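You operate a simulated robot arm through the tools that you are given. There is no shell and no other tool.

You are at the controls of a simulated two-armed robot. One attempt, no reset.

JOB
Gauge pad 57 and stand it in the blue slot for its reading.
Fine: knob to READ, back to OPEN before the pad comes out; leave the other pads.

It is judged by the outcome, as a careful person would: the job done as asked, and still so three seconds after it is handed in. It fails if anything else is knocked over, pushed out of place, dropped, spilled or broken.

ROBOT AND FRAMES
Two 7-joint arms with two-finger parallel grippers on one trunk that stands fixed in place. Base frame: the origin is at the foot of the trunk, x ahead of it, y to its left, z up. Units: m, degrees, N and s.
The left shoulder is at [0.05, 0.161, 1.148], the right one opposite. With the tool pointing down near the work surface each hand reaches from about 0.22 to 0.68 m from the base axis, measured 20 degrees to its own side. Payload 3.43 kg a hand.
The TCP of each hand is the grasp point between the finger pads, 0.03 m short of the fingertips. In the tool frame z runs along the fingers and y along their closing line. Largest opening 0.094 m; finger width 0.028, thickness 0.01; the body of the gripper, 0.05 by 0.096 m, starts 0.055 m behind the TCP.
Orientation is that of the tool frame in the base frame, as a unit quaternion [w, x, y, z]. With the fingers straight down and closing along the base's y, the tool's x points along the base's -x, its y along +y and its z along -z.

CONTROLS
- The arms move only by the tool move_arm. It takes "left_series", "right_series" or both (then of equal length, played together; a hand with none holds still); each is a list of rows, each an object (a shift or turn left out is 0, a gripper value left out holds the last) with "offset": the shift along the base's x, y, z in units of 20 mm (1.0 is 20 mm), a list of three; "turn": the turn, a rotation vector about the base's x, y, z in units of 6 degrees (1.0 is 6 degrees), a list of three; "jaw": the opening, from 0 (shut) to 1 (fully open). In form: [{"offset": [x, y, z], "turn": [rx, ry, rz], "jaw": jaw}, ...]. A call has 1 to 20 rows; each row shifts and turns the commanded pose from where the row before left it. A call with a number of a shift or a turn outside -1 to 1 is refused whole. Each row takes 0.2 s and may step no farther than 0.05 m and 8.6 degrees from the row before; otherwise, or with a gripper value out of range, the whole call is refused. Where a pose cannot be reached the arm comes as near as it can. A force on the tool above 40 N (or 10 N above the force at the start of the call, whichever is more), or a blocked arm, ends the call early, and 0.2 s more pass. Each finger travels about 0.045 m/s and halts on what it meets, pressing with about 36 N; the grip force reading is that of the motor and also rises with nothing between the fingers. The clock runs only during rows and for 0.2 s after the last one: add rows that do not move to give the fingers time. The reply holds the time, the measured pose of the TCP, the force on the tool along the base axes, the opening and the grip force, in the units named above and with some noise, with the torque about the TCP (base axes, N m) and any sound that the robot's microphone picked up.
- Cameras (640 x 400 px; columns grow to the right, rows downward): "scene" is now at [0.125, -0.0503, 1.293]; the picture's right is [-0.43, -0.90, 0.00], its down [-0.38, 0.18, -0.91] and it looks along [0.82, -0.39, -0.42] (base axes); focal length 214 px, centre (320, 200). "left" rides on the left gripper at [0.076, -0.014, -0.102] in its tool frame; the picture's right is [0.18, 0.98, 0.00], its down [-0.75, 0.14, -0.64] and it looks along [-0.63, 0.12, 0.77] (tool axes); focal length 243 px, centre (320, 200). "right" rides on the right gripper at [0.076, 0.014, -0.102] in its tool frame; the picture's right is [-0.18, 0.98, 0.00], its down [-0.75, -0.14, -0.64] and it looks along [-0.63, -0.12, 0.77] (tool axes); focal length 243 px, centre (320, 200). There is no depth. A picture from a camera that has moved, and an enlarged one, comes with that camera's place and axes in the base frame and with its lens. The place of the scene camera against the robot may be out by one fixed shift of up to 0.012 m in any direction.
- capture(camera): a new picture of that camera. It takes no simulated time.
- slide_trunk(by): slides the trunk up (or, below 0, down) by that many m; the arms and the scene camera ride with it, the base frame stays. It gives what a move gives, with no picture.
- head_to(pan, tilt): turns the head with the scene camera to pan (to the left, within 80 degrees either way) and tilt (down, from -29 to 69), counted from straight ahead of the robot. It gives what a move gives.
- close_up(camera, box): a new picture of the part [left, top, right, bottom] of that camera's present view, enlarged. It takes no simulated time.
- sign_off(): hands the job in; it is judged then, once.

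Places have to be worked out from the pictures, the camera data and where the tool is seen. Open the grippers and draw the arms clear of the work before you hand the job in, unless the task says otherwise.

The tools are called by a JSON object that holds its "method" and its "body". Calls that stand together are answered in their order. move_arm: Moves the arms, as the interface text tells. Its arguments: {"type":"object","properties":{"left_series":{"type":"array"},"right_series":{"type":"array"}},"required":[]} The other tools are called the same way: slide_trunk (by) slides the trunk up or down; head_to (pan, tilt) turns the head that bears the scene camera; capture (camera) takes a picture; close_up (camera, box) takes an enlarged picture of a part of a camera's view; sign_off () hands the job in.

At the start:

```text
time: 0.0
left_eef_pos: [0.3477, -0.0137, 1.2065]
left_tcp_rot: [0.001, -0.001, 1.0, -0.001]
left_contact_force: [0.1, 0.3, 0.4]
left_ft_torque: [0.01, 0.01, -0.06]
left_grip_width: 0.0939
left_gripper_force: 0.0
right_eef_pos: [0.2324, -0.337, 1.1823]
right_tcp_rot: [0.001, 0.0, 1.0, 0.001]
right_contact_force: [-0.3, 0.0, -0.1]
right_ft_torque: [0.02, -0.04, 0.0]
right_grip_width: 0.094
right_gripper_force: 0.1
trunk travel left (down, up): [-0.175, 0.092]
head pan, tilt: [-25.7, 24.9]
```

scene: 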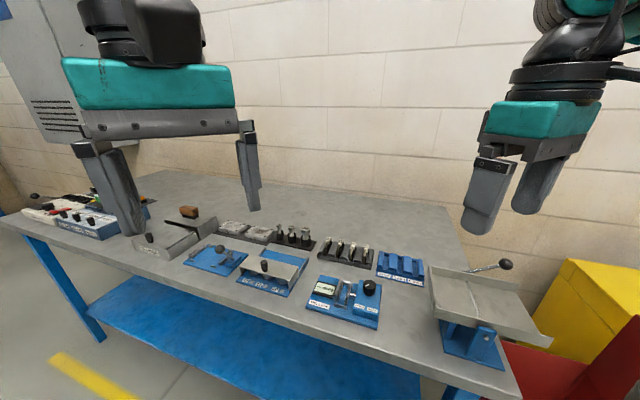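
right: 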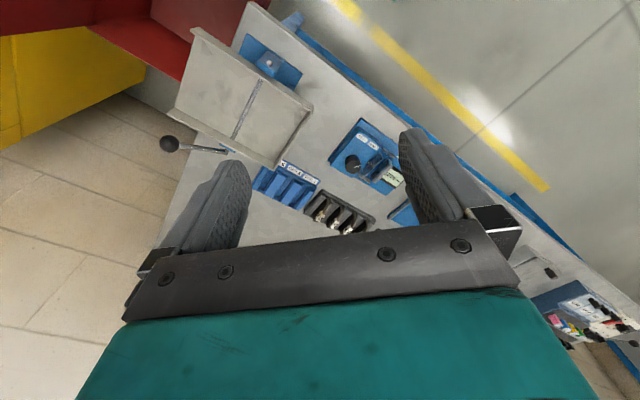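
left: 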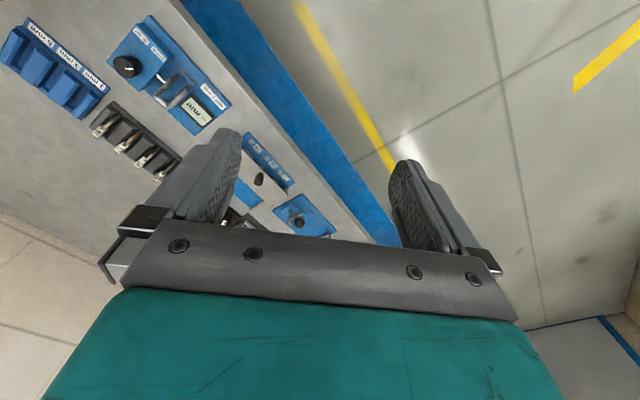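

The scene shows a bench with several fixtures; I want a closer look at the gauge (blue block with knob), the pads rack and the blue slots before moving.

{"method": "close_up", "body": {"camera": "scene", "box": [300, 220, 460, 330]}}

{"method": "close_up", "body": {"camera": "scene", "box": [170, 190, 330, 300]}}

{"method": "close_up", "body": {"camera": "left", "box": [0, 0, 260, 180]}}

{"method": "close_up", "body": {"camera": "right", "box": [220, 100, 440, 250]}}

```text
3.64 times, centred on (380, 275) of scene
camera zoom: at [0.125, -0.0503, 1.293], right [-0.43, -0.9, 0.0], down [-0.38, 0.18, -0.91], along [0.82, -0.39, -0.42], focal length 780 px, centre (102, -73)
```

zoom: 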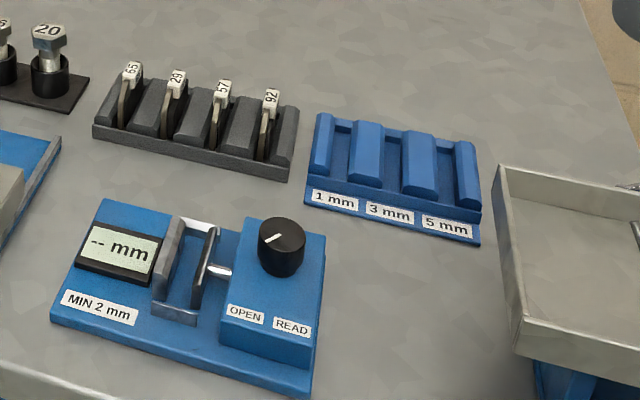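

```text
3.64 times, centred on (250, 245) of scene
camera zoom: at [0.125, -0.0503, 1.293], right [-0.43, -0.9, 0.0], down [-0.38, 0.18, -0.91], along [0.82, -0.39, -0.42], focal length 780 px, centre (574, 36)
```

zoom: 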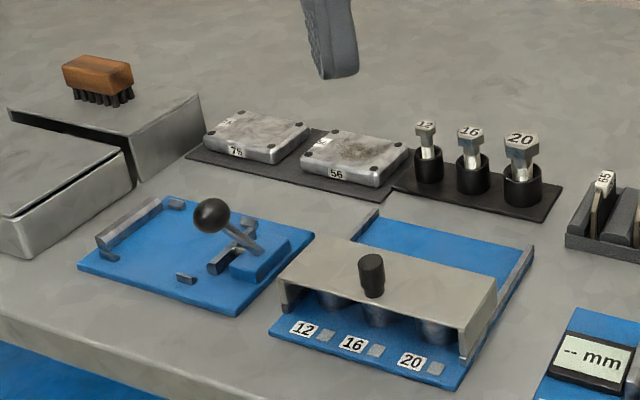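

```text
2.22 times, centred on (130, 90) of left
camera zoom: at [0.27, -0.0284, 1.309], right [-0.19, 0.98, 0.0], down [0.75, 0.14, 0.64], along [0.63, 0.12, -0.77], focal length 539 px, centre (742, 444)
```

zoom: 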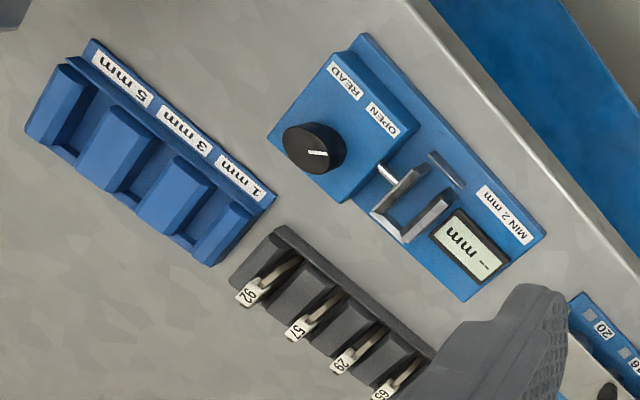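

```text
2.67 times, centred on (330, 175) of right
camera zoom: at [0.1568, -0.3229, 1.2838], right [0.18, 0.98, 0.0], down [0.75, -0.14, 0.64], along [0.63, -0.12, -0.77], focal length 647 px, centre (293, 267)
```

zoom: 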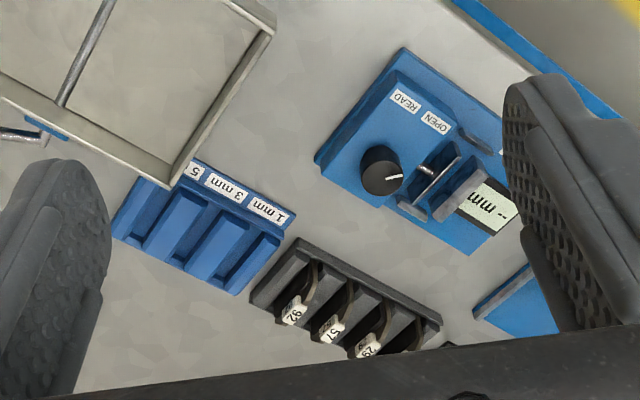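

The gauge, pad rack (65, 29, 57, 92) and blue rack (1/3/5 mm) are visible. I'll take tighter close-ups for measuring.

{"method": "close_up", "body": {"camera": "scene", "box": [308, 265, 388, 325]}}

{"method": "close_up", "body": {"camera": "scene", "box": [320, 230, 380, 270]}}

{"method": "close_up", "body": {"camera": "scene", "box": [370, 240, 430, 290]}}

{"method": "close_up", "body": {"camera": "right", "box": [320, 110, 410, 190]}}

{"method": "close_up", "body": {"camera": "right", "box": [250, 150, 380, 240]}}

{"method": "close_up", "body": {"camera": "left", "box": [100, 10, 230, 140]}}

```text
6.67 times, centred on (348, 295) of scene
camera zoom: at [0.125, -0.0503, 1.293], right [-0.43, -0.9, 0.0], down [-0.38, 0.18, -0.91], along [0.82, -0.39, -0.42], focal length 1430 px, centre (133, -433)
```

zoom: 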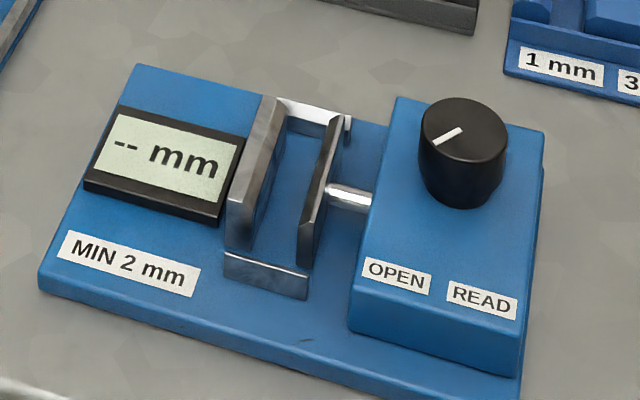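

```text
10.00 times, centred on (350, 250) of scene
camera zoom: at [0.125, -0.0503, 1.293], right [-0.43, -0.9, 0.0], down [-0.38, 0.18, -0.91], along [0.82, -0.39, -0.42], focal length 2145 px, centre (20, -300)
```

zoom: 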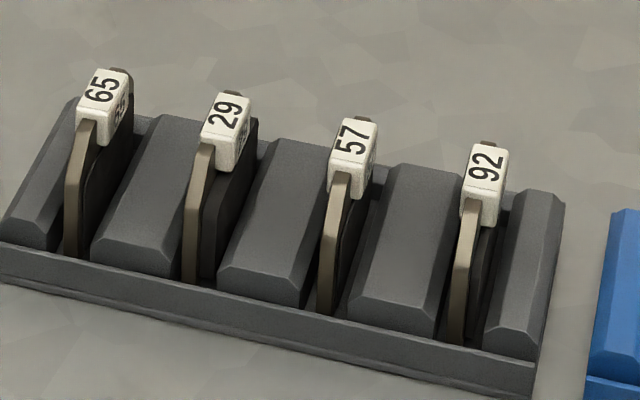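

```text
8.00 times, centred on (400, 265) of scene
camera zoom: at [0.125, -0.0503, 1.293], right [-0.43, -0.9, 0.0], down [-0.38, 0.18, -0.91], along [0.82, -0.39, -0.42], focal length 1716 px, centre (-320, -320)
```

zoom: 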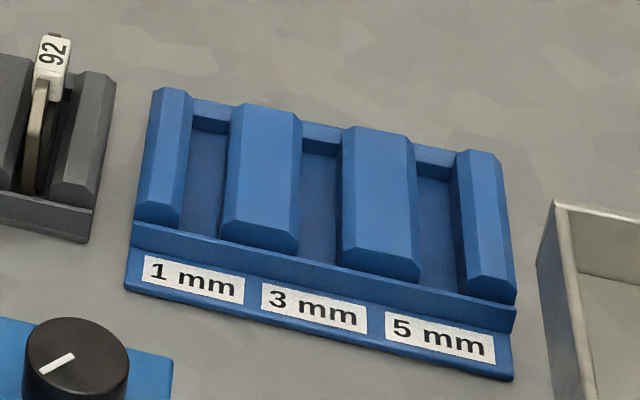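

```text
5.00 times, centred on (365, 150) of right
camera zoom: at [0.1568, -0.3229, 1.2838], right [0.18, 0.98, 0.0], down [0.75, -0.14, 0.64], along [0.63, -0.12, -0.77], focal length 1213 px, centre (95, 450)
```

zoom: 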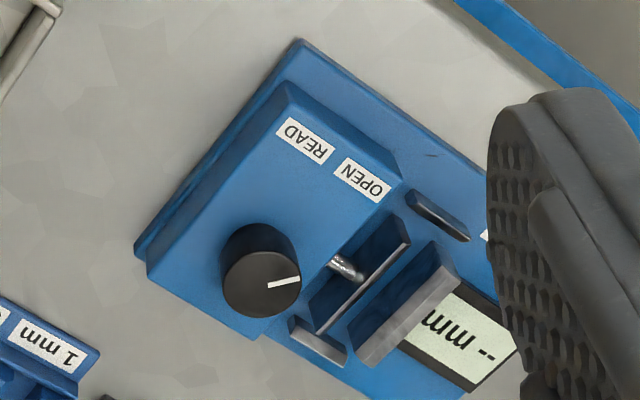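

```text
4.44 times, centred on (315, 195) of right
camera zoom: at [0.1568, -0.3229, 1.2838], right [0.18, 0.98, 0.0], down [0.75, -0.14, 0.64], along [0.63, -0.12, -0.77], focal length 1078 px, centre (342, 222)
```

zoom: 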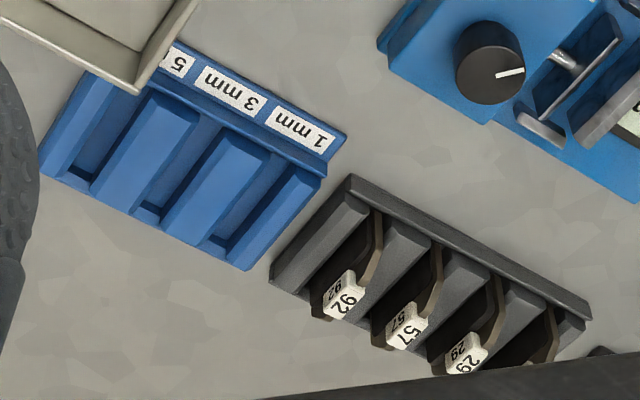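

```text
3.08 times, centred on (165, 75) of left
camera zoom: at [0.27, -0.0284, 1.309], right [-0.19, 0.98, 0.0], down [0.75, 0.14, 0.64], along [0.63, 0.12, -0.77], focal length 746 px, centre (797, 585)
```

zoom: 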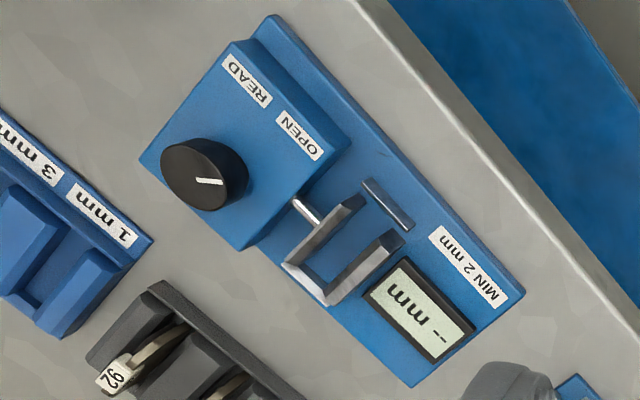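

Pads rack runs at about 45° in the base frame (57's tab near (0.57,-0.36,0.88), knob near (0.41,-0.305,0.89)). I'll move the left hand out of the way and bring the right hand to a yawed viewing position above the gauge/rack, well above everything.

{"method": "move_arm", "body": {"left_series": [{"offset": [0, 1, 0]}, {"offset": [0, 1, 0]}, {"offset": [0, 1, 0]}, {"offset": [0, 1, 0]}, {"offset": [0, 1, 0]}, {"offset": [0, 1, 0]}, {"offset": [0, 1, 0]}, {"offset": [0, 1, 0]}, {"offset": [0, 1, 0]}, {"offset": [0, 1, 0]}, {"offset": [0, 0, 0]}], "right_series": [{"offset": [0.92, 0.49, -0.83], "turn": [0, 0, -0.75]}, {"offset": [0.92, 0.49, -0.83], "turn": [0, 0, -0.75]}, {"offset": [0.92, 0.49, -0.83], "turn": [0, 0, -0.75]}, {"offset": [0.92, 0.49, -0.83], "turn": [0, 0, -0.75]}, {"offset": [0.92, 0.49, -0.83], "turn": [0, 0, -0.75]}, {"offset": [0.92, 0.49, -0.83], "turn": [0, 0, -0.75]}, {"offset": [0.92, 0.49, -0.83], "turn": [0, 0, -0.75]}, {"offset": [0.92, 0.49, -0.83], "turn": [0, 0, -0.75]}, {"offset": [0.92, 0.49, -0.83], "turn": [0, 0, -0.75]}, {"offset": [0.92, 0.49, -0.83], "turn": [0, 0, -0.75]}, {"offset": [0, 0, 0]}]}}

```text
time: 2.4
left_eef_pos: [0.3455, 0.1874, 1.2057]
left_tcp_rot: [0.001, -0.001, 1.0, 0.0]
left_contact_force: [0.3, 0.6, -0.5]
left_ft_torque: [-0.02, 0.01, 0.02]
left_grip_width: 0.094
left_gripper_force: 0.1
right_eef_pos: [0.4159, -0.2369, 1.016]
right_tcp_rot: [-0.001, 0.383, 0.924, 0.0]
right_contact_force: [0.2, 0.5, -1.1]
right_ft_torque: [0.02, 0.0, 0.01]
right_grip_width: 0.0939
right_gripper_force: 0.1
trunk travel left (down, up): [-0.175, 0.092]
head pan, tilt: [-25.7, 24.9]
```

Both arms arrived. Taking pictures from the new viewpoint.

{"method": "capture", "body": {"camera": "right"}}

{"method": "capture", "body": {"camera": "scene"}}

```text
taken
camera right: at [0.3727, -0.1738, 1.1172], right [0.83, 0.56, 0.0], down [0.43, -0.63, 0.64], along [0.36, -0.53, -0.77], focal length 243 px, centre (320, 200)
```

right: 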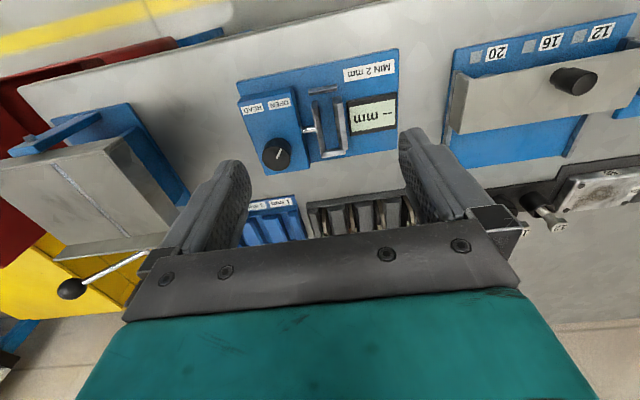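

```text
taken
camera scene: at [0.125, -0.0504, 1.293], right [-0.43, -0.9, 0.0], down [-0.38, 0.18, -0.91], along [0.82, -0.39, -0.42], focal length 214 px, centre (320, 200)
```

scene: 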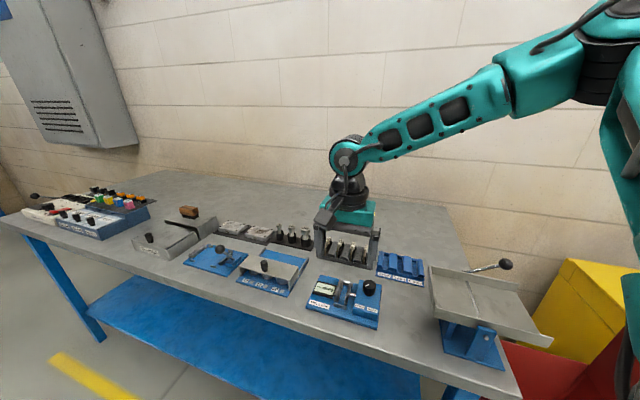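

The gauge and rack are visible below. I'll take close-ups from here for triangulation.

{"method": "close_up", "body": {"camera": "right", "box": [230, 40, 410, 180]}}

{"method": "close_up", "body": {"camera": "right", "box": [230, 170, 430, 250]}}

{"method": "close_up", "body": {"camera": "scene", "box": [300, 220, 440, 335]}}

```text
2.86 times, centred on (320, 110) of right
camera zoom: at [0.3727, -0.1738, 1.1172], right [0.83, 0.56, 0.0], down [0.43, -0.63, 0.64], along [0.36, -0.53, -0.77], focal length 693 px, centre (320, 457)
```

zoom: 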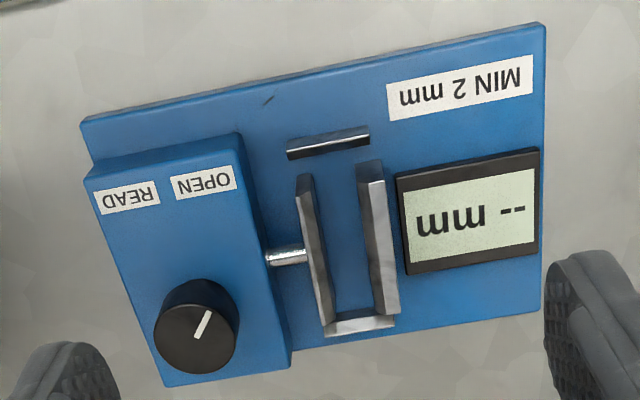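

```text
3.20 times, centred on (330, 210) of right
camera zoom: at [0.3727, -0.1738, 1.1172], right [0.83, 0.56, 0.0], down [0.43, -0.63, 0.64], along [0.36, -0.53, -0.77], focal length 776 px, centre (288, 168)
```

zoom: 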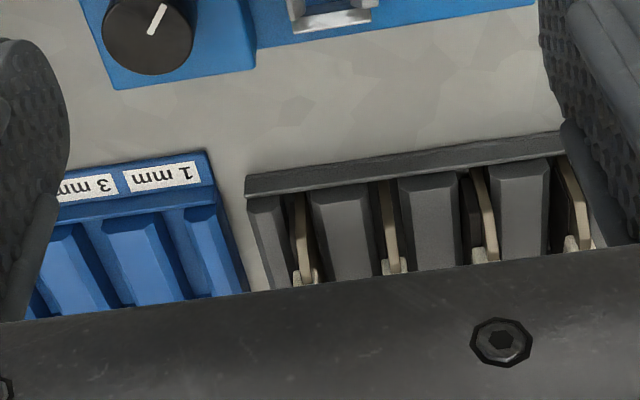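

```text
3.48 times, centred on (370, 278) of scene
camera zoom: at [0.125, -0.0504, 1.293], right [-0.43, -0.9, 0.0], down [-0.38, 0.18, -0.91], along [0.82, -0.39, -0.42], focal length 746 px, centre (146, -70)
```

zoom: 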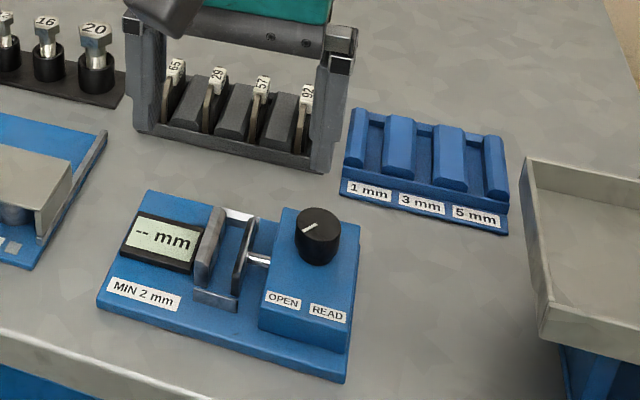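

Triangulation gives the knob top at (0.4085,-0.3057,0.896), box top z≈0.870, base plate z≈0.845, with the gauge axes at exactly 45°. I need tighter views of the jaws.

{"method": "close_up", "body": {"camera": "right", "box": [290, 75, 370, 165]}}

{"method": "close_up", "body": {"camera": "scene", "box": [325, 275, 365, 315]}}

{"method": "close_up", "body": {"camera": "scene", "box": [325, 235, 375, 270]}}

{"method": "close_up", "body": {"camera": "right", "box": [300, 190, 400, 245]}}

```text
4.44 times, centred on (330, 120) of right
camera zoom: at [0.3727, -0.1738, 1.1172], right [0.83, 0.56, 0.0], down [0.43, -0.63, 0.64], along [0.36, -0.53, -0.77], focal length 1078 px, centre (276, 556)
```

zoom: 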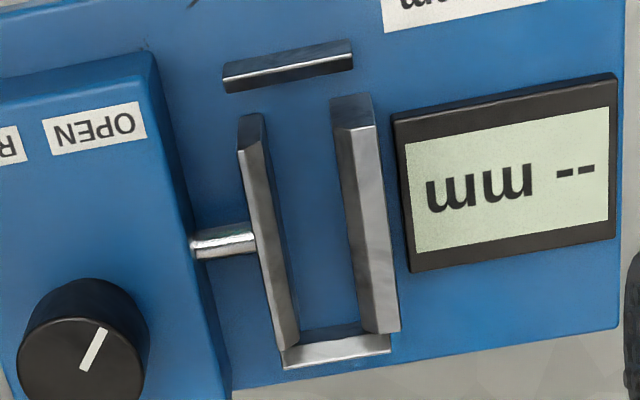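

```text
10.00 times, centred on (345, 295) of scene
camera zoom: at [0.125, -0.0504, 1.293], right [-0.43, -0.9, 0.0], down [-0.38, 0.18, -0.91], along [0.82, -0.39, -0.42], focal length 2145 px, centre (70, -750)
```

zoom: 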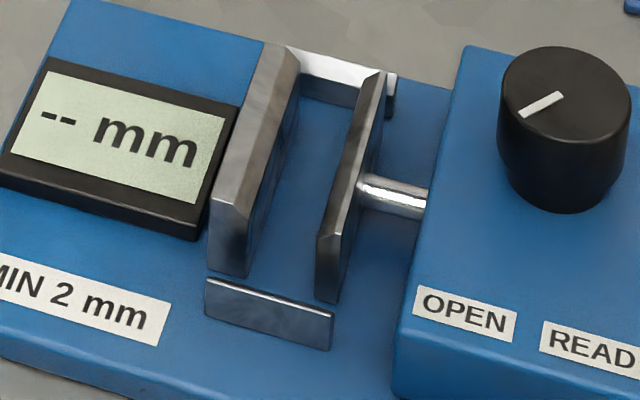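

```text
11.43 times, centred on (350, 252) of scene
camera zoom: at [0.125, -0.0504, 1.293], right [-0.43, -0.9, 0.0], down [-0.38, 0.18, -0.91], along [0.82, -0.39, -0.42], focal length 2451 px, centre (-23, -400)
```

zoom: 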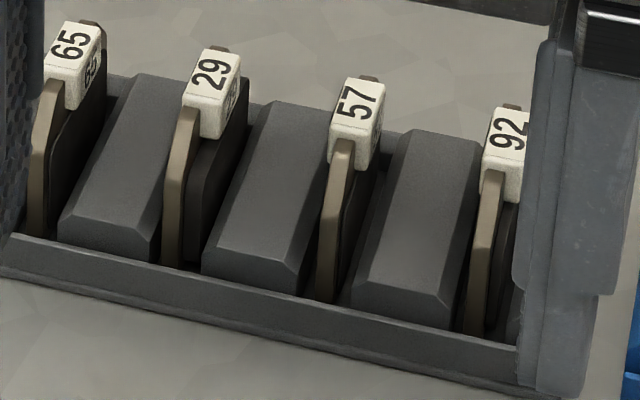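

```text
6.40 times, centred on (350, 218) of right
camera zoom: at [0.3727, -0.1738, 1.1172], right [0.83, 0.56, 0.0], down [0.43, -0.63, 0.64], along [0.36, -0.53, -0.77], focal length 1553 px, centre (128, 88)
```

zoom: 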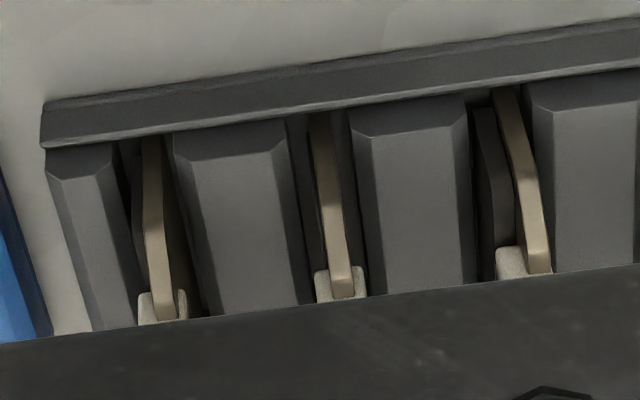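

I need an unobstructed view of the rack tabs; raising and advancing the right hand slightly so rack falls at picture centre.

{"method": "move_arm", "body": {"right_series": [{"offset": [1, 0.17, 0.97]}, {"offset": [1, 0.17, 0.97]}, {"offset": [1, 0.17, 0.97]}, {"offset": [0, 0, 0]}]}}

{"method": "close_up", "body": {"camera": "right", "box": [240, 120, 400, 240]}}

{"method": "capture", "body": {"camera": "right"}}

```text
time: 3.4
left_eef_pos: [0.3455, 0.1868, 1.2057]
left_tcp_rot: [-0.001, -0.001, 1.0, -0.001]
left_contact_force: [0.2, -0.4, 0.6]
left_ft_torque: [-0.01, 0.0, 0.01]
left_grip_width: 0.0941
left_gripper_force: 0.0
right_eef_pos: [0.4782, -0.2287, 1.0753]
right_tcp_rot: [0.001, 0.383, 0.924, 0.0]
right_contact_force: [-0.2, 0.0, -0.4]
right_ft_torque: [0.01, 0.02, -0.03]
right_grip_width: 0.0942
right_gripper_force: 0.0
trunk travel left (down, up): [-0.175, 0.092]
head pan, tilt: [-25.7, 24.9]
```

```text
3.33 times, centred on (320, 180) of right
camera zoom: at [0.4337, -0.1649, 1.1766], right [0.82, 0.57, 0.0], down [0.43, -0.63, 0.64], along [0.36, -0.53, -0.77], focal length 809 px, centre (320, 267)
```

zoom: 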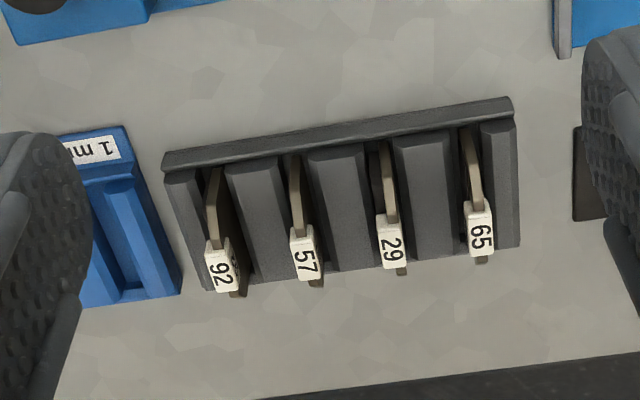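

```text
taken
camera right: at [0.4337, -0.1649, 1.1766], right [0.82, 0.57, 0.0], down [0.43, -0.63, 0.64], along [0.36, -0.53, -0.77], focal length 243 px, centre (320, 200)
```

right: 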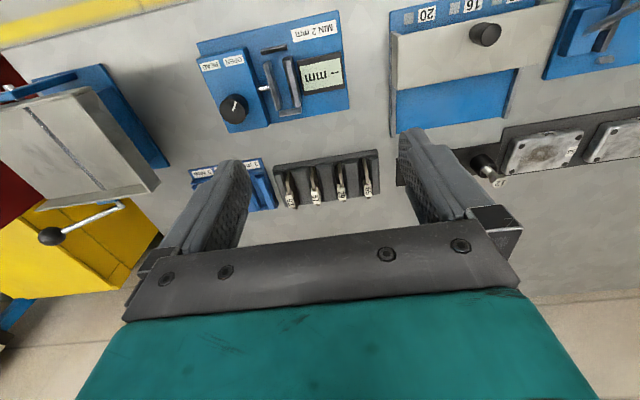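

Good view of all four tabs. Taking a tighter close-up, then a second one from a sideways-shifted viewpoint for triangulation.

{"method": "close_up", "body": {"camera": "right", "box": [270, 145, 390, 220]}}

{"method": "close_up", "body": {"camera": "right", "box": [190, 10, 360, 130]}}

{"method": "move_arm", "body": {"right_series": [{"offset": [-1, -0.9, 0]}, {"offset": [-1, -0.9, 0]}, {"offset": [-1, -0.9, 0]}, {"offset": [-1, -0.9, 0]}, {"offset": [0, 0, 0]}]}}

{"method": "capture", "body": {"camera": "right"}}

```text
5.33 times, centred on (330, 182) of right
camera zoom: at [0.4337, -0.1649, 1.1766], right [0.82, 0.57, 0.0], down [0.43, -0.63, 0.64], along [0.36, -0.53, -0.77], focal length 1294 px, centre (267, 293)
```

zoom: 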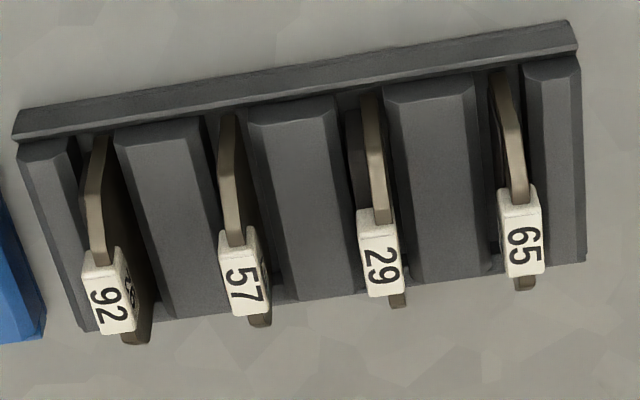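

```text
3.33 times, centred on (275, 70) of right
camera zoom: at [0.4337, -0.1649, 1.1766], right [0.82, 0.57, 0.0], down [0.43, -0.63, 0.64], along [0.36, -0.53, -0.77], focal length 809 px, centre (470, 633)
```

zoom: 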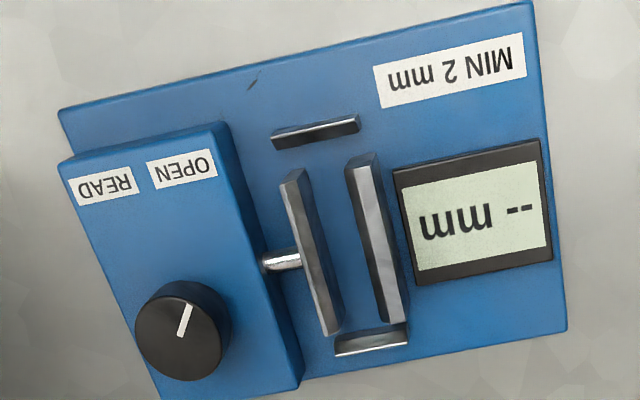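

```text
time: 4.6
left_eef_pos: [0.3469, 0.1864, 1.2055]
left_tcp_rot: [0.0, -0.001, 1.0, -0.001]
left_contact_force: [0.4, -0.2, -0.6]
left_ft_torque: [-0.02, 0.04, 0.01]
left_grip_width: 0.0939
left_gripper_force: 0.0
right_eef_pos: [0.3975, -0.3022, 1.0756]
right_tcp_rot: [0.0, 0.383, 0.924, -0.001]
right_contact_force: [-0.5, 0.7, -1.1]
right_ft_torque: [0.0, -0.01, 0.03]
right_grip_width: 0.094
right_gripper_force: 0.1
trunk travel left (down, up): [-0.175, 0.092]
head pan, tilt: [-25.7, 24.9]
```

```text
taken
camera right: at [0.3537, -0.2375, 1.1758], right [0.83, 0.56, 0.0], down [0.43, -0.63, 0.64], along [0.36, -0.53, -0.77], focal length 243 px, centre (320, 200)
```

right: 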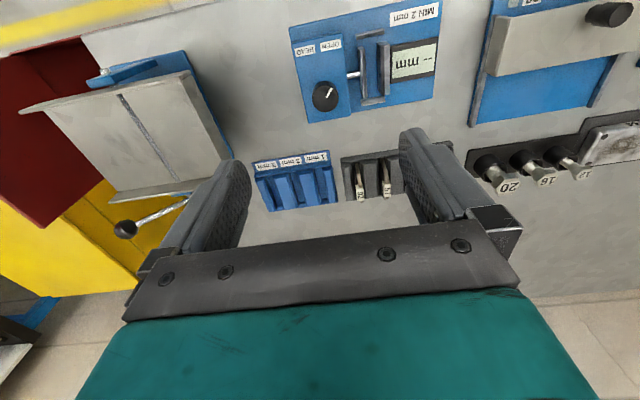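

Now close-ups from this second viewpoint of the pads, slot rack and gauge.

{"method": "close_up", "body": {"camera": "right", "box": [330, 140, 410, 210]}}

{"method": "close_up", "body": {"camera": "right", "box": [245, 140, 345, 215]}}

{"method": "close_up", "body": {"camera": "right", "box": [285, 0, 445, 125]}}

```text
5.71 times, centred on (370, 175) of right
camera zoom: at [0.3537, -0.2375, 1.1758], right [0.83, 0.56, 0.0], down [0.43, -0.63, 0.64], along [0.36, -0.53, -0.77], focal length 1386 px, centre (34, 343)
```

zoom: 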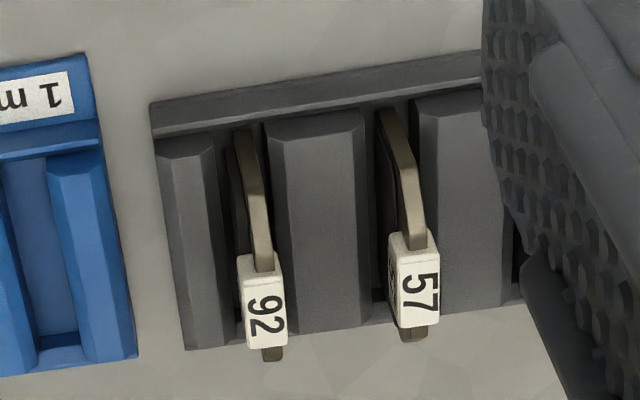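

```text
5.33 times, centred on (295, 178) of right
camera zoom: at [0.3537, -0.2375, 1.1758], right [0.83, 0.56, 0.0], down [0.43, -0.63, 0.64], along [0.36, -0.53, -0.77], focal length 1294 px, centre (453, 320)
```

zoom: 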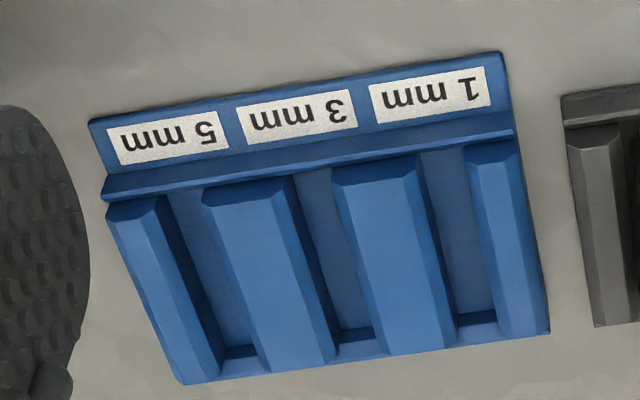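

```text
3.20 times, centred on (365, 62) of right
camera zoom: at [0.3537, -0.2375, 1.1758], right [0.83, 0.56, 0.0], down [0.43, -0.63, 0.64], along [0.36, -0.53, -0.77], focal length 776 px, centre (176, 640)
```

zoom: 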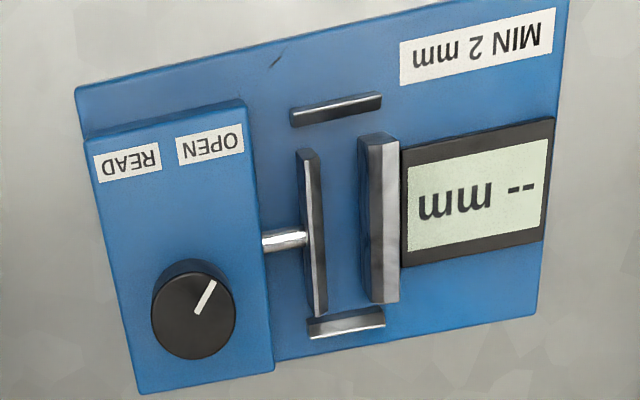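

Triangulated (gauge axes at 45°): pad 57 tab top ≈ (0.5605,-0.363,0.889), ridges' tops ≈0.859, neighbours 40 mm apart. I move to 60 mm above the tab with the jaws partly closed to 30 mm to fit between neighbours.

{"method": "move_arm", "body": {"right_series": [{"offset": [0.906, -0.338, -0.698], "jaw": 0.32}, {"offset": [0.906, -0.338, -0.698], "jaw": 0.32}, {"offset": [0.906, -0.338, -0.698], "jaw": 0.32}, {"offset": [0.906, -0.338, -0.698], "jaw": 0.32}, {"offset": [0.906, -0.338, -0.698], "jaw": 0.32}, {"offset": [0.906, -0.338, -0.698], "jaw": 0.32}, {"offset": [0.906, -0.338, -0.698], "jaw": 0.32}, {"offset": [0.906, -0.338, -0.698], "jaw": 0.32}, {"offset": [0.906, -0.338, -0.698], "jaw": 0.32}, {"offset": [0, 0, 0]}]}}

{"method": "capture", "body": {"camera": "right"}}

{"method": "close_up", "body": {"camera": "scene", "box": [310, 200, 420, 280]}}

```text
time: 6.8
left_eef_pos: [0.344, 0.1878, 1.2057]
left_tcp_rot: [0.001, -0.002, 1.0, 0.0]
left_contact_force: [0.8, 0.1, 0.3]
left_ft_torque: [0.0, 0.01, 0.01]
left_grip_width: 0.094
left_gripper_force: 0.0
right_eef_pos: [0.5598, -0.3622, 0.9479]
right_tcp_rot: [0.0, 0.383, 0.924, 0.001]
right_contact_force: [-0.1, 0.5, 0.0]
right_ft_torque: [0.02, -0.01, -0.04]
right_grip_width: 0.0302
right_gripper_force: 0.0
trunk travel left (down, up): [-0.175, 0.092]
head pan, tilt: [-25.7, 24.9]
```

```text
taken
camera right: at [0.5155, -0.2987, 1.0504], right [0.82, 0.57, 0.0], down [0.43, -0.63, 0.64], along [0.36, -0.53, -0.77], focal length 243 px, centre (320, 200)
```

right: 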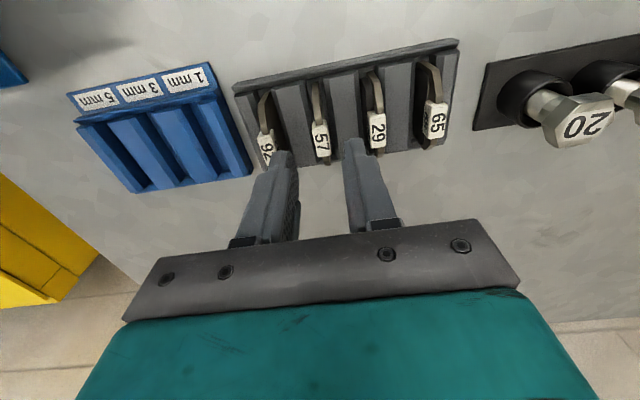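

```text
5.00 times, centred on (365, 240) of scene
camera zoom: at [0.125, -0.0502, 1.293], right [-0.43, -0.9, 0.0], down [-0.38, 0.18, -0.91], along [0.82, -0.39, -0.42], focal length 1072 px, centre (95, 0)
```

zoom: 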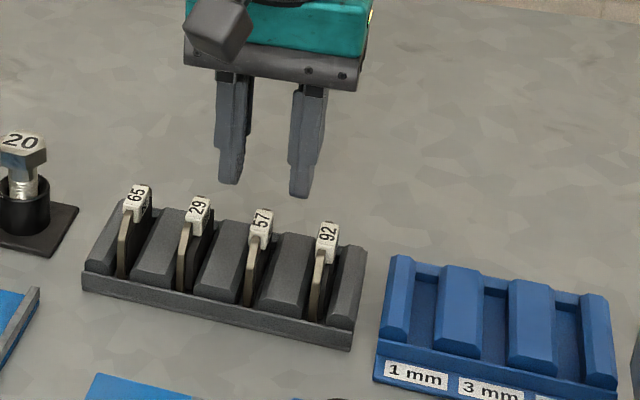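

Hand hovers over the rack; close-up for the fine alignment of the fingers relative to tab 57.

{"method": "close_up", "body": {"camera": "right", "box": [250, 90, 400, 185]}}

```text
4.21 times, centred on (325, 138) of right
camera zoom: at [0.5155, -0.2987, 1.0504], right [0.82, 0.57, 0.0], down [0.43, -0.63, 0.64], along [0.36, -0.53, -0.77], focal length 1022 px, centre (299, 463)
```

zoom: 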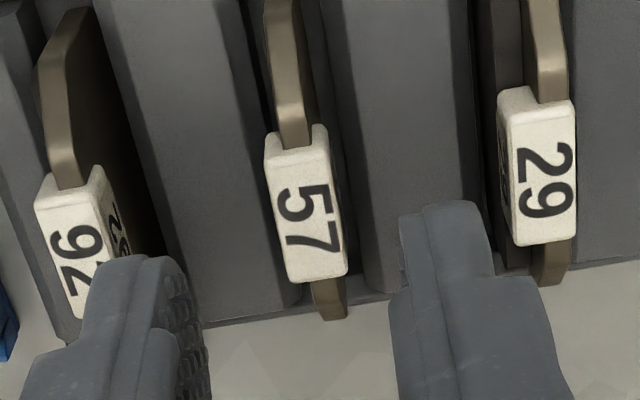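

Tab 57 measured at r,b matching the TCP within 2 mm. Descending straight down 51 mm (fingertips stay above the ridges) with the jaws open 30 mm.

{"method": "move_arm", "body": {"right_series": [{"offset": [0.05, -0.05, -0.85]}, {"offset": [0, 0, -0.85]}, {"offset": [0, 0, -0.85]}, {"offset": [0, 0, 0]}]}}

{"method": "close_up", "body": {"camera": "right", "box": [240, 90, 400, 210]}}

{"method": "close_up", "body": {"camera": "scene", "box": [320, 220, 400, 275]}}

```text
time: 7.8
left_eef_pos: [0.3465, 0.1867, 1.2064]
left_tcp_rot: [0.0, -0.001, 1.0, -0.001]
left_contact_force: [0.8, 0.4, -0.3]
left_ft_torque: [0.03, 0.03, 0.03]
left_grip_width: 0.0939
left_gripper_force: 0.1
right_eef_pos: [0.551, -0.3631, 0.9008]
right_tcp_rot: [0.0, 0.383, 0.924, 0.0]
right_contact_force: [-0.7, 0.7, 0.4]
right_ft_torque: [-0.03, 0.0, -0.01]
right_grip_width: 0.0304
right_gripper_force: 0.1
right hand out of reach, approached as far as the arm can: row 3
trunk travel left (down, up): [-0.175, 0.092]
head pan, tilt: [-25.7, 24.9]
```

```text
3.33 times, centred on (320, 150) of right
camera zoom: at [0.5077, -0.3001, 1.0034], right [0.83, 0.56, 0.0], down [0.43, -0.63, 0.64], along [0.36, -0.53, -0.77], focal length 809 px, centre (320, 367)
```

zoom: 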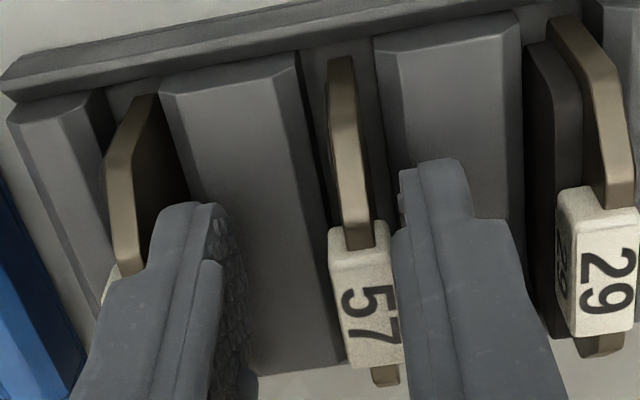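

```text
7.27 times, centred on (360, 248) of scene
camera zoom: at [0.125, -0.0503, 1.293], right [-0.43, -0.9, 0.0], down [-0.38, 0.18, -0.91], along [0.82, -0.39, -0.42], focal length 1560 px, centre (29, -146)
```

zoom: 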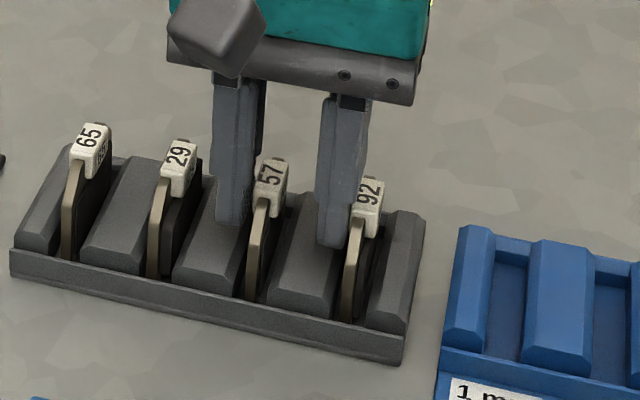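

The lowest row was out of reach (x fell 9 mm short). I'll back up vertically and then lower the trunk so the shoulder is closer to the work height.

{"method": "move_arm", "body": {"right_series": [{"offset": [0, 0, 1]}, {"offset": [0, 0, 1]}, {"offset": [0, 0, 1]}, {"offset": [0, 0, 1]}, {"offset": [0, 0, 1]}, {"offset": [0, 0, 1]}, {"offset": [0, 0, 0]}]}}

```text
time: 9.4
left_eef_pos: [0.3454, 0.1859, 1.2049]
left_tcp_rot: [0.0, 0.0, 1.0, -0.001]
left_contact_force: [0.0, -0.1, 0.6]
left_ft_torque: [-0.02, 0.01, 0.01]
left_grip_width: 0.0942
left_gripper_force: 0.1
right_eef_pos: [0.5508, -0.3631, 1.0222]
right_tcp_rot: [0.0, 0.383, 0.924, 0.0]
right_contact_force: [-0.8, -0.1, -0.5]
right_ft_torque: [-0.02, 0.01, 0.04]
right_grip_width: 0.0301
right_gripper_force: 0.1
trunk travel left (down, up): [-0.175, 0.092]
head pan, tilt: [-25.7, 24.9]
```

Commanded pose re-synced. Raise 40 mm more, then slide the trunk down 0.10 m.

{"method": "move_arm", "body": {"right_series": [{"offset": [0, 0, 1]}, {"offset": [0, 0, 1]}, {"offset": [0, 0, 0]}]}}

{"method": "slide_trunk", "body": {"by": -0.1}}

{"method": "capture", "body": {"camera": "scene"}}

{"method": "capture", "body": {"camera": "right"}}

```text
time: 10.2
left_eef_pos: [0.3462, 0.1867, 1.2055]
left_tcp_rot: [0.0, 0.0, 1.0, -0.001]
left_contact_force: [-0.3, -0.5, -0.2]
left_ft_torque: [-0.03, -0.03, 0.0]
left_grip_width: 0.0941
left_gripper_force: 0.1
right_eef_pos: [0.5521, -0.3644, 1.0631]
right_tcp_rot: [0.001, 0.383, 0.924, 0.0]
right_contact_force: [0.5, -0.6, 0.1]
right_ft_torque: [-0.02, -0.02, 0.05]
right_grip_width: 0.0303
right_gripper_force: 0.0
trunk travel left (down, up): [-0.175, 0.092]
head pan, tilt: [-25.7, 24.9]
```

```text
time: 11.5
left_eef_pos: [0.3461, 0.1872, 1.1054]
left_tcp_rot: [-0.001, -0.002, 1.0, -0.001]
left_contact_force: [0.0, -0.1, -0.1]
left_ft_torque: [-0.02, -0.04, 0.02]
left_grip_width: 0.0939
left_gripper_force: 0.0
right_eef_pos: [0.5522, -0.3648, 0.9614]
right_tcp_rot: [0.001, 0.383, 0.924, 0.0]
right_contact_force: [0.6, 0.0, 0.0]
right_ft_torque: [0.02, 0.02, 0.02]
right_grip_width: 0.0302
right_gripper_force: 0.0
trunk travel left (down, up): [-0.075, 0.192]
head pan, tilt: [-25.7, 24.9]
```

```text
taken
camera scene: at [0.1249, -0.0503, 1.193], right [-0.43, -0.9, 0.0], down [-0.38, 0.18, -0.91], along [0.82, -0.39, -0.42], focal length 214 px, centre (320, 200)
```

scene: 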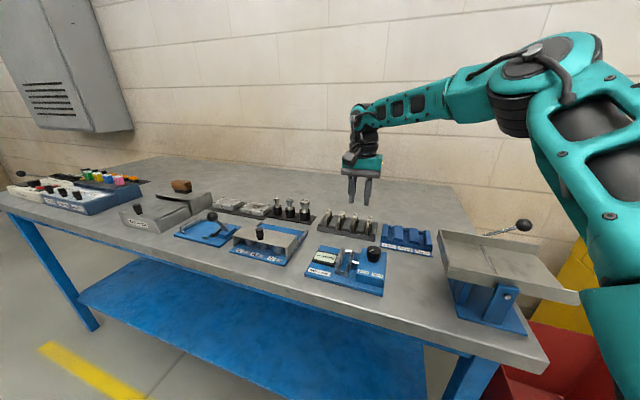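

```text
taken
camera right: at [0.5081, -0.3004, 1.0631], right [0.83, 0.56, 0.0], down [0.43, -0.63, 0.64], along [0.36, -0.53, -0.77], focal length 243 px, centre (320, 200)
```

right: 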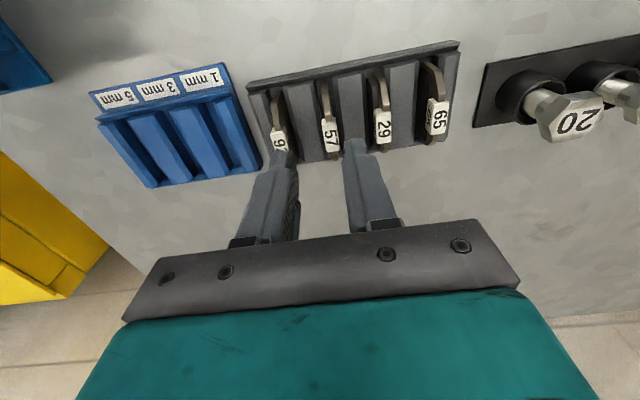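

Trunk lowered and view is clear. Shift 9 mm in x to be over tab 57 and descend to TCP z≈0.897.

{"method": "move_arm", "body": {"right_series": [{"offset": [0.45, 0.05, 0]}, {"offset": [0, 0, -0.8]}, {"offset": [0, 0, -0.8]}, {"offset": [0, 0, -0.8]}, {"offset": [0, 0, -0.8]}, {"offset": [0, 0, 0]}]}}

{"method": "close_up", "body": {"camera": "right", "box": [240, 90, 400, 210]}}

{"method": "close_up", "body": {"camera": "scene", "box": [310, 190, 400, 250]}}

```text
time: 12.9
left_eef_pos: [0.3453, 0.1873, 1.1062]
left_tcp_rot: [0.0, -0.001, 1.0, -0.001]
left_contact_force: [0.6, -1.0, 0.1]
left_ft_torque: [0.03, 0.0, 0.0]
left_grip_width: 0.0937
left_gripper_force: 0.0
right_eef_pos: [0.561, -0.363, 0.8981]
right_tcp_rot: [0.0, 0.383, 0.924, 0.0]
right_contact_force: [0.2, 0.2, 0.9]
right_ft_torque: [0.03, 0.01, 0.01]
right_grip_width: 0.0302
right_gripper_force: 0.1
trunk travel left (down, up): [-0.075, 0.192]
head pan, tilt: [-25.7, 24.9]
```

```text
3.33 times, centred on (320, 150) of right
camera zoom: at [0.5173, -0.2993, 0.9988], right [0.83, 0.56, 0.0], down [0.43, -0.63, 0.64], along [0.36, -0.53, -0.77], focal length 809 px, centre (320, 367)
```

zoom: 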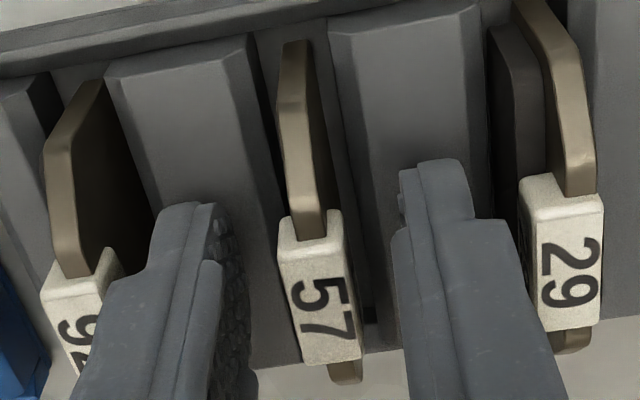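

```text
6.67 times, centred on (355, 220) of scene
camera zoom: at [0.1251, -0.0503, 1.193], right [-0.43, -0.9, 0.0], down [-0.38, 0.18, -0.91], along [0.82, -0.39, -0.42], focal length 1430 px, centre (87, 67)
```

zoom: 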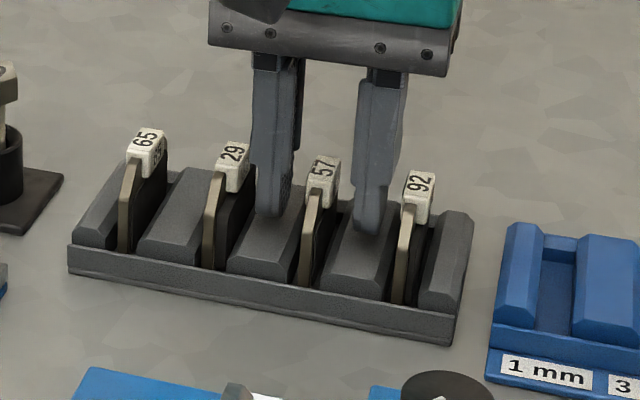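

Fingers straddle tab 57 symmetrically. Closing on the tab.

{"method": "move_arm", "body": {"right_series": [{"jaw": 0}, {"jaw": 0}, {"jaw": 0}, {"jaw": 0}]}}

{"method": "close_up", "body": {"camera": "right", "box": [240, 90, 400, 210]}}

{"method": "close_up", "body": {"camera": "scene", "box": [310, 190, 400, 250]}}

```text
time: 13.9
left_eef_pos: [0.3458, 0.1874, 1.1063]
left_tcp_rot: [0.0, -0.001, 1.0, -0.001]
left_contact_force: [-1.1, 0.2, 0.3]
left_ft_torque: [0.02, 0.01, -0.03]
left_grip_width: 0.0941
left_gripper_force: 0.0
right_eef_pos: [0.5614, -0.3637, 0.8972]
right_tcp_rot: [0.0, 0.382, 0.924, 0.0]
right_contact_force: [0.9, 0.5, -0.5]
right_ft_torque: [-0.03, -0.01, -0.03]
right_grip_width: 0.0102
right_gripper_force: 35.9
trunk travel left (down, up): [-0.075, 0.192]
head pan, tilt: [-25.7, 24.9]
```

```text
3.33 times, centred on (320, 150) of right
camera zoom: at [0.5174, -0.2993, 0.999], right [0.83, 0.56, 0.0], down [0.43, -0.63, 0.64], along [0.36, -0.53, -0.77], focal length 809 px, centre (320, 367)
```

zoom: 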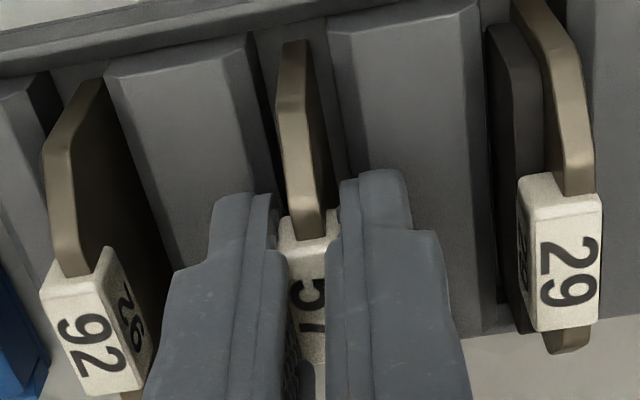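

```text
6.67 times, centred on (355, 220) of scene
camera zoom: at [0.1251, -0.0503, 1.193], right [-0.43, -0.9, 0.0], down [-0.38, 0.18, -0.91], along [0.82, -0.39, -0.42], focal length 1430 px, centre (87, 67)
```

zoom: 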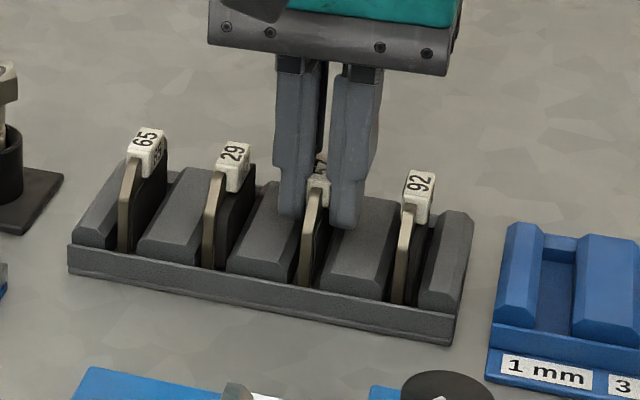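

Gripped at 10.2 mm width with 36 N. Lifting straight up slowly at first.

{"method": "move_arm", "body": {"right_series": [{"offset": [0, 0, 0.5]}, {"offset": [0, 0, 0.5]}, {"offset": [0, 0, 1]}, {"offset": [0, 0, 1]}, {"offset": [0, 0, 1]}, {"offset": [0, 0, 1]}, {"offset": [0, 0, 0]}]}}

{"method": "capture", "body": {"camera": "scene"}}

{"method": "close_up", "body": {"camera": "scene", "box": [310, 160, 420, 240]}}

{"method": "close_up", "body": {"camera": "right", "box": [240, 80, 420, 210]}}

```text
time: 15.5
left_eef_pos: [0.3455, 0.1878, 1.1062]
left_tcp_rot: [0.001, -0.001, 1.0, -0.001]
left_contact_force: [-0.2, 0.9, 0.3]
left_ft_torque: [0.03, 0.0, 0.0]
left_grip_width: 0.0944
left_gripper_force: 0.1
right_eef_pos: [0.5611, -0.3639, 0.9972]
right_tcp_rot: [0.0, 0.383, 0.924, -0.001]
right_contact_force: [-1.0, -0.1, -0.3]
right_ft_torque: [-0.02, -0.02, -0.01]
right_grip_width: 0.0104
right_gripper_force: 36.5
trunk travel left (down, up): [-0.075, 0.192]
head pan, tilt: [-25.7, 24.9]
```

```text
taken
camera scene: at [0.1251, -0.0503, 1.193], right [-0.43, -0.9, 0.0], down [-0.38, 0.18, -0.91], along [0.82, -0.39, -0.42], focal length 214 px, centre (320, 200)
```

scene: 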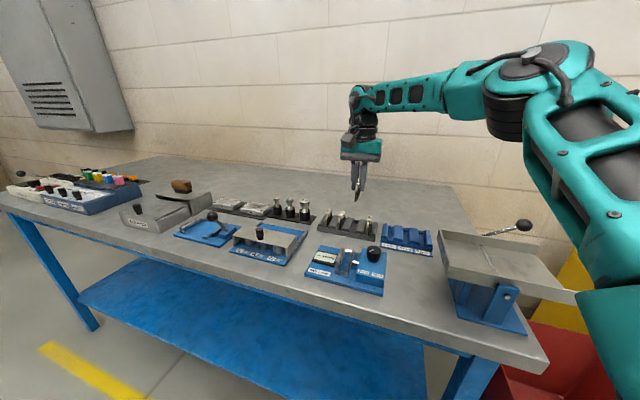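

```text
5.00 times, centred on (365, 200) of scene
camera zoom: at [0.1251, -0.0503, 1.193], right [-0.43, -0.9, 0.0], down [-0.38, 0.18, -0.91], along [0.82, -0.39, -0.42], focal length 1072 px, centre (95, 200)
```

zoom: 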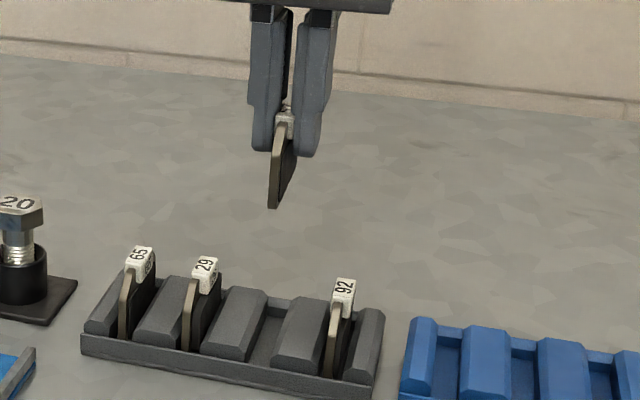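

```text
3.08 times, centred on (330, 145) of right
camera zoom: at [0.5175, -0.3008, 1.0997], right [0.82, 0.57, 0.0], down [0.43, -0.63, 0.64], along [0.36, -0.53, -0.77], focal length 746 px, centre (289, 369)
```

zoom: 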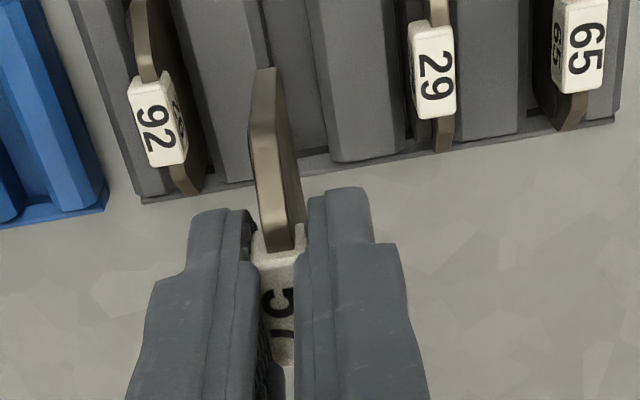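

Pad 57 is lifted cleanly; the other pads stayed. I'll look closer at the held pad to get its bottom edge and tilt.

{"method": "close_up", "body": {"camera": "scene", "box": [340, 165, 390, 205]}}

{"method": "capture", "body": {"camera": "left"}}

```text
10.00 times, centred on (365, 185) of scene
camera zoom: at [0.1251, -0.0503, 1.193], right [-0.43, -0.9, 0.0], down [-0.38, 0.18, -0.91], along [0.82, -0.39, -0.42], focal length 2145 px, centre (-130, 350)
```

zoom: 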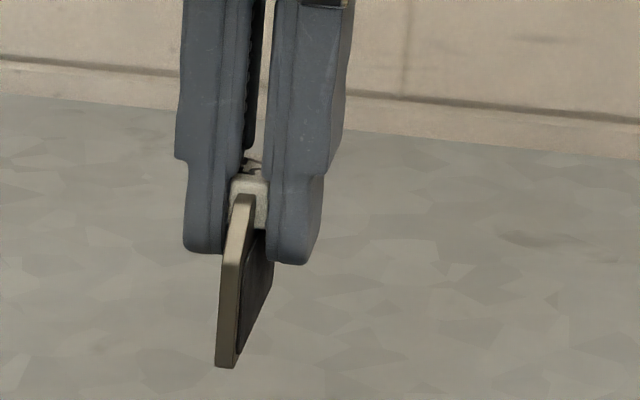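

```text
taken
camera left: at [0.2691, 0.1718, 1.2079], right [-0.19, 0.98, 0.0], down [0.75, 0.14, 0.64], along [0.63, 0.12, -0.77], focal length 243 px, centre (320, 200)
```

left: 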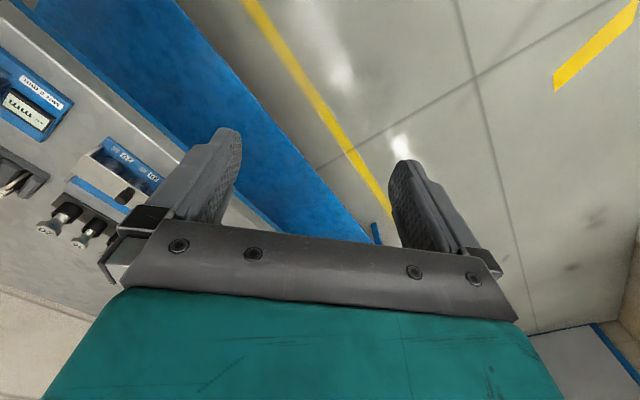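

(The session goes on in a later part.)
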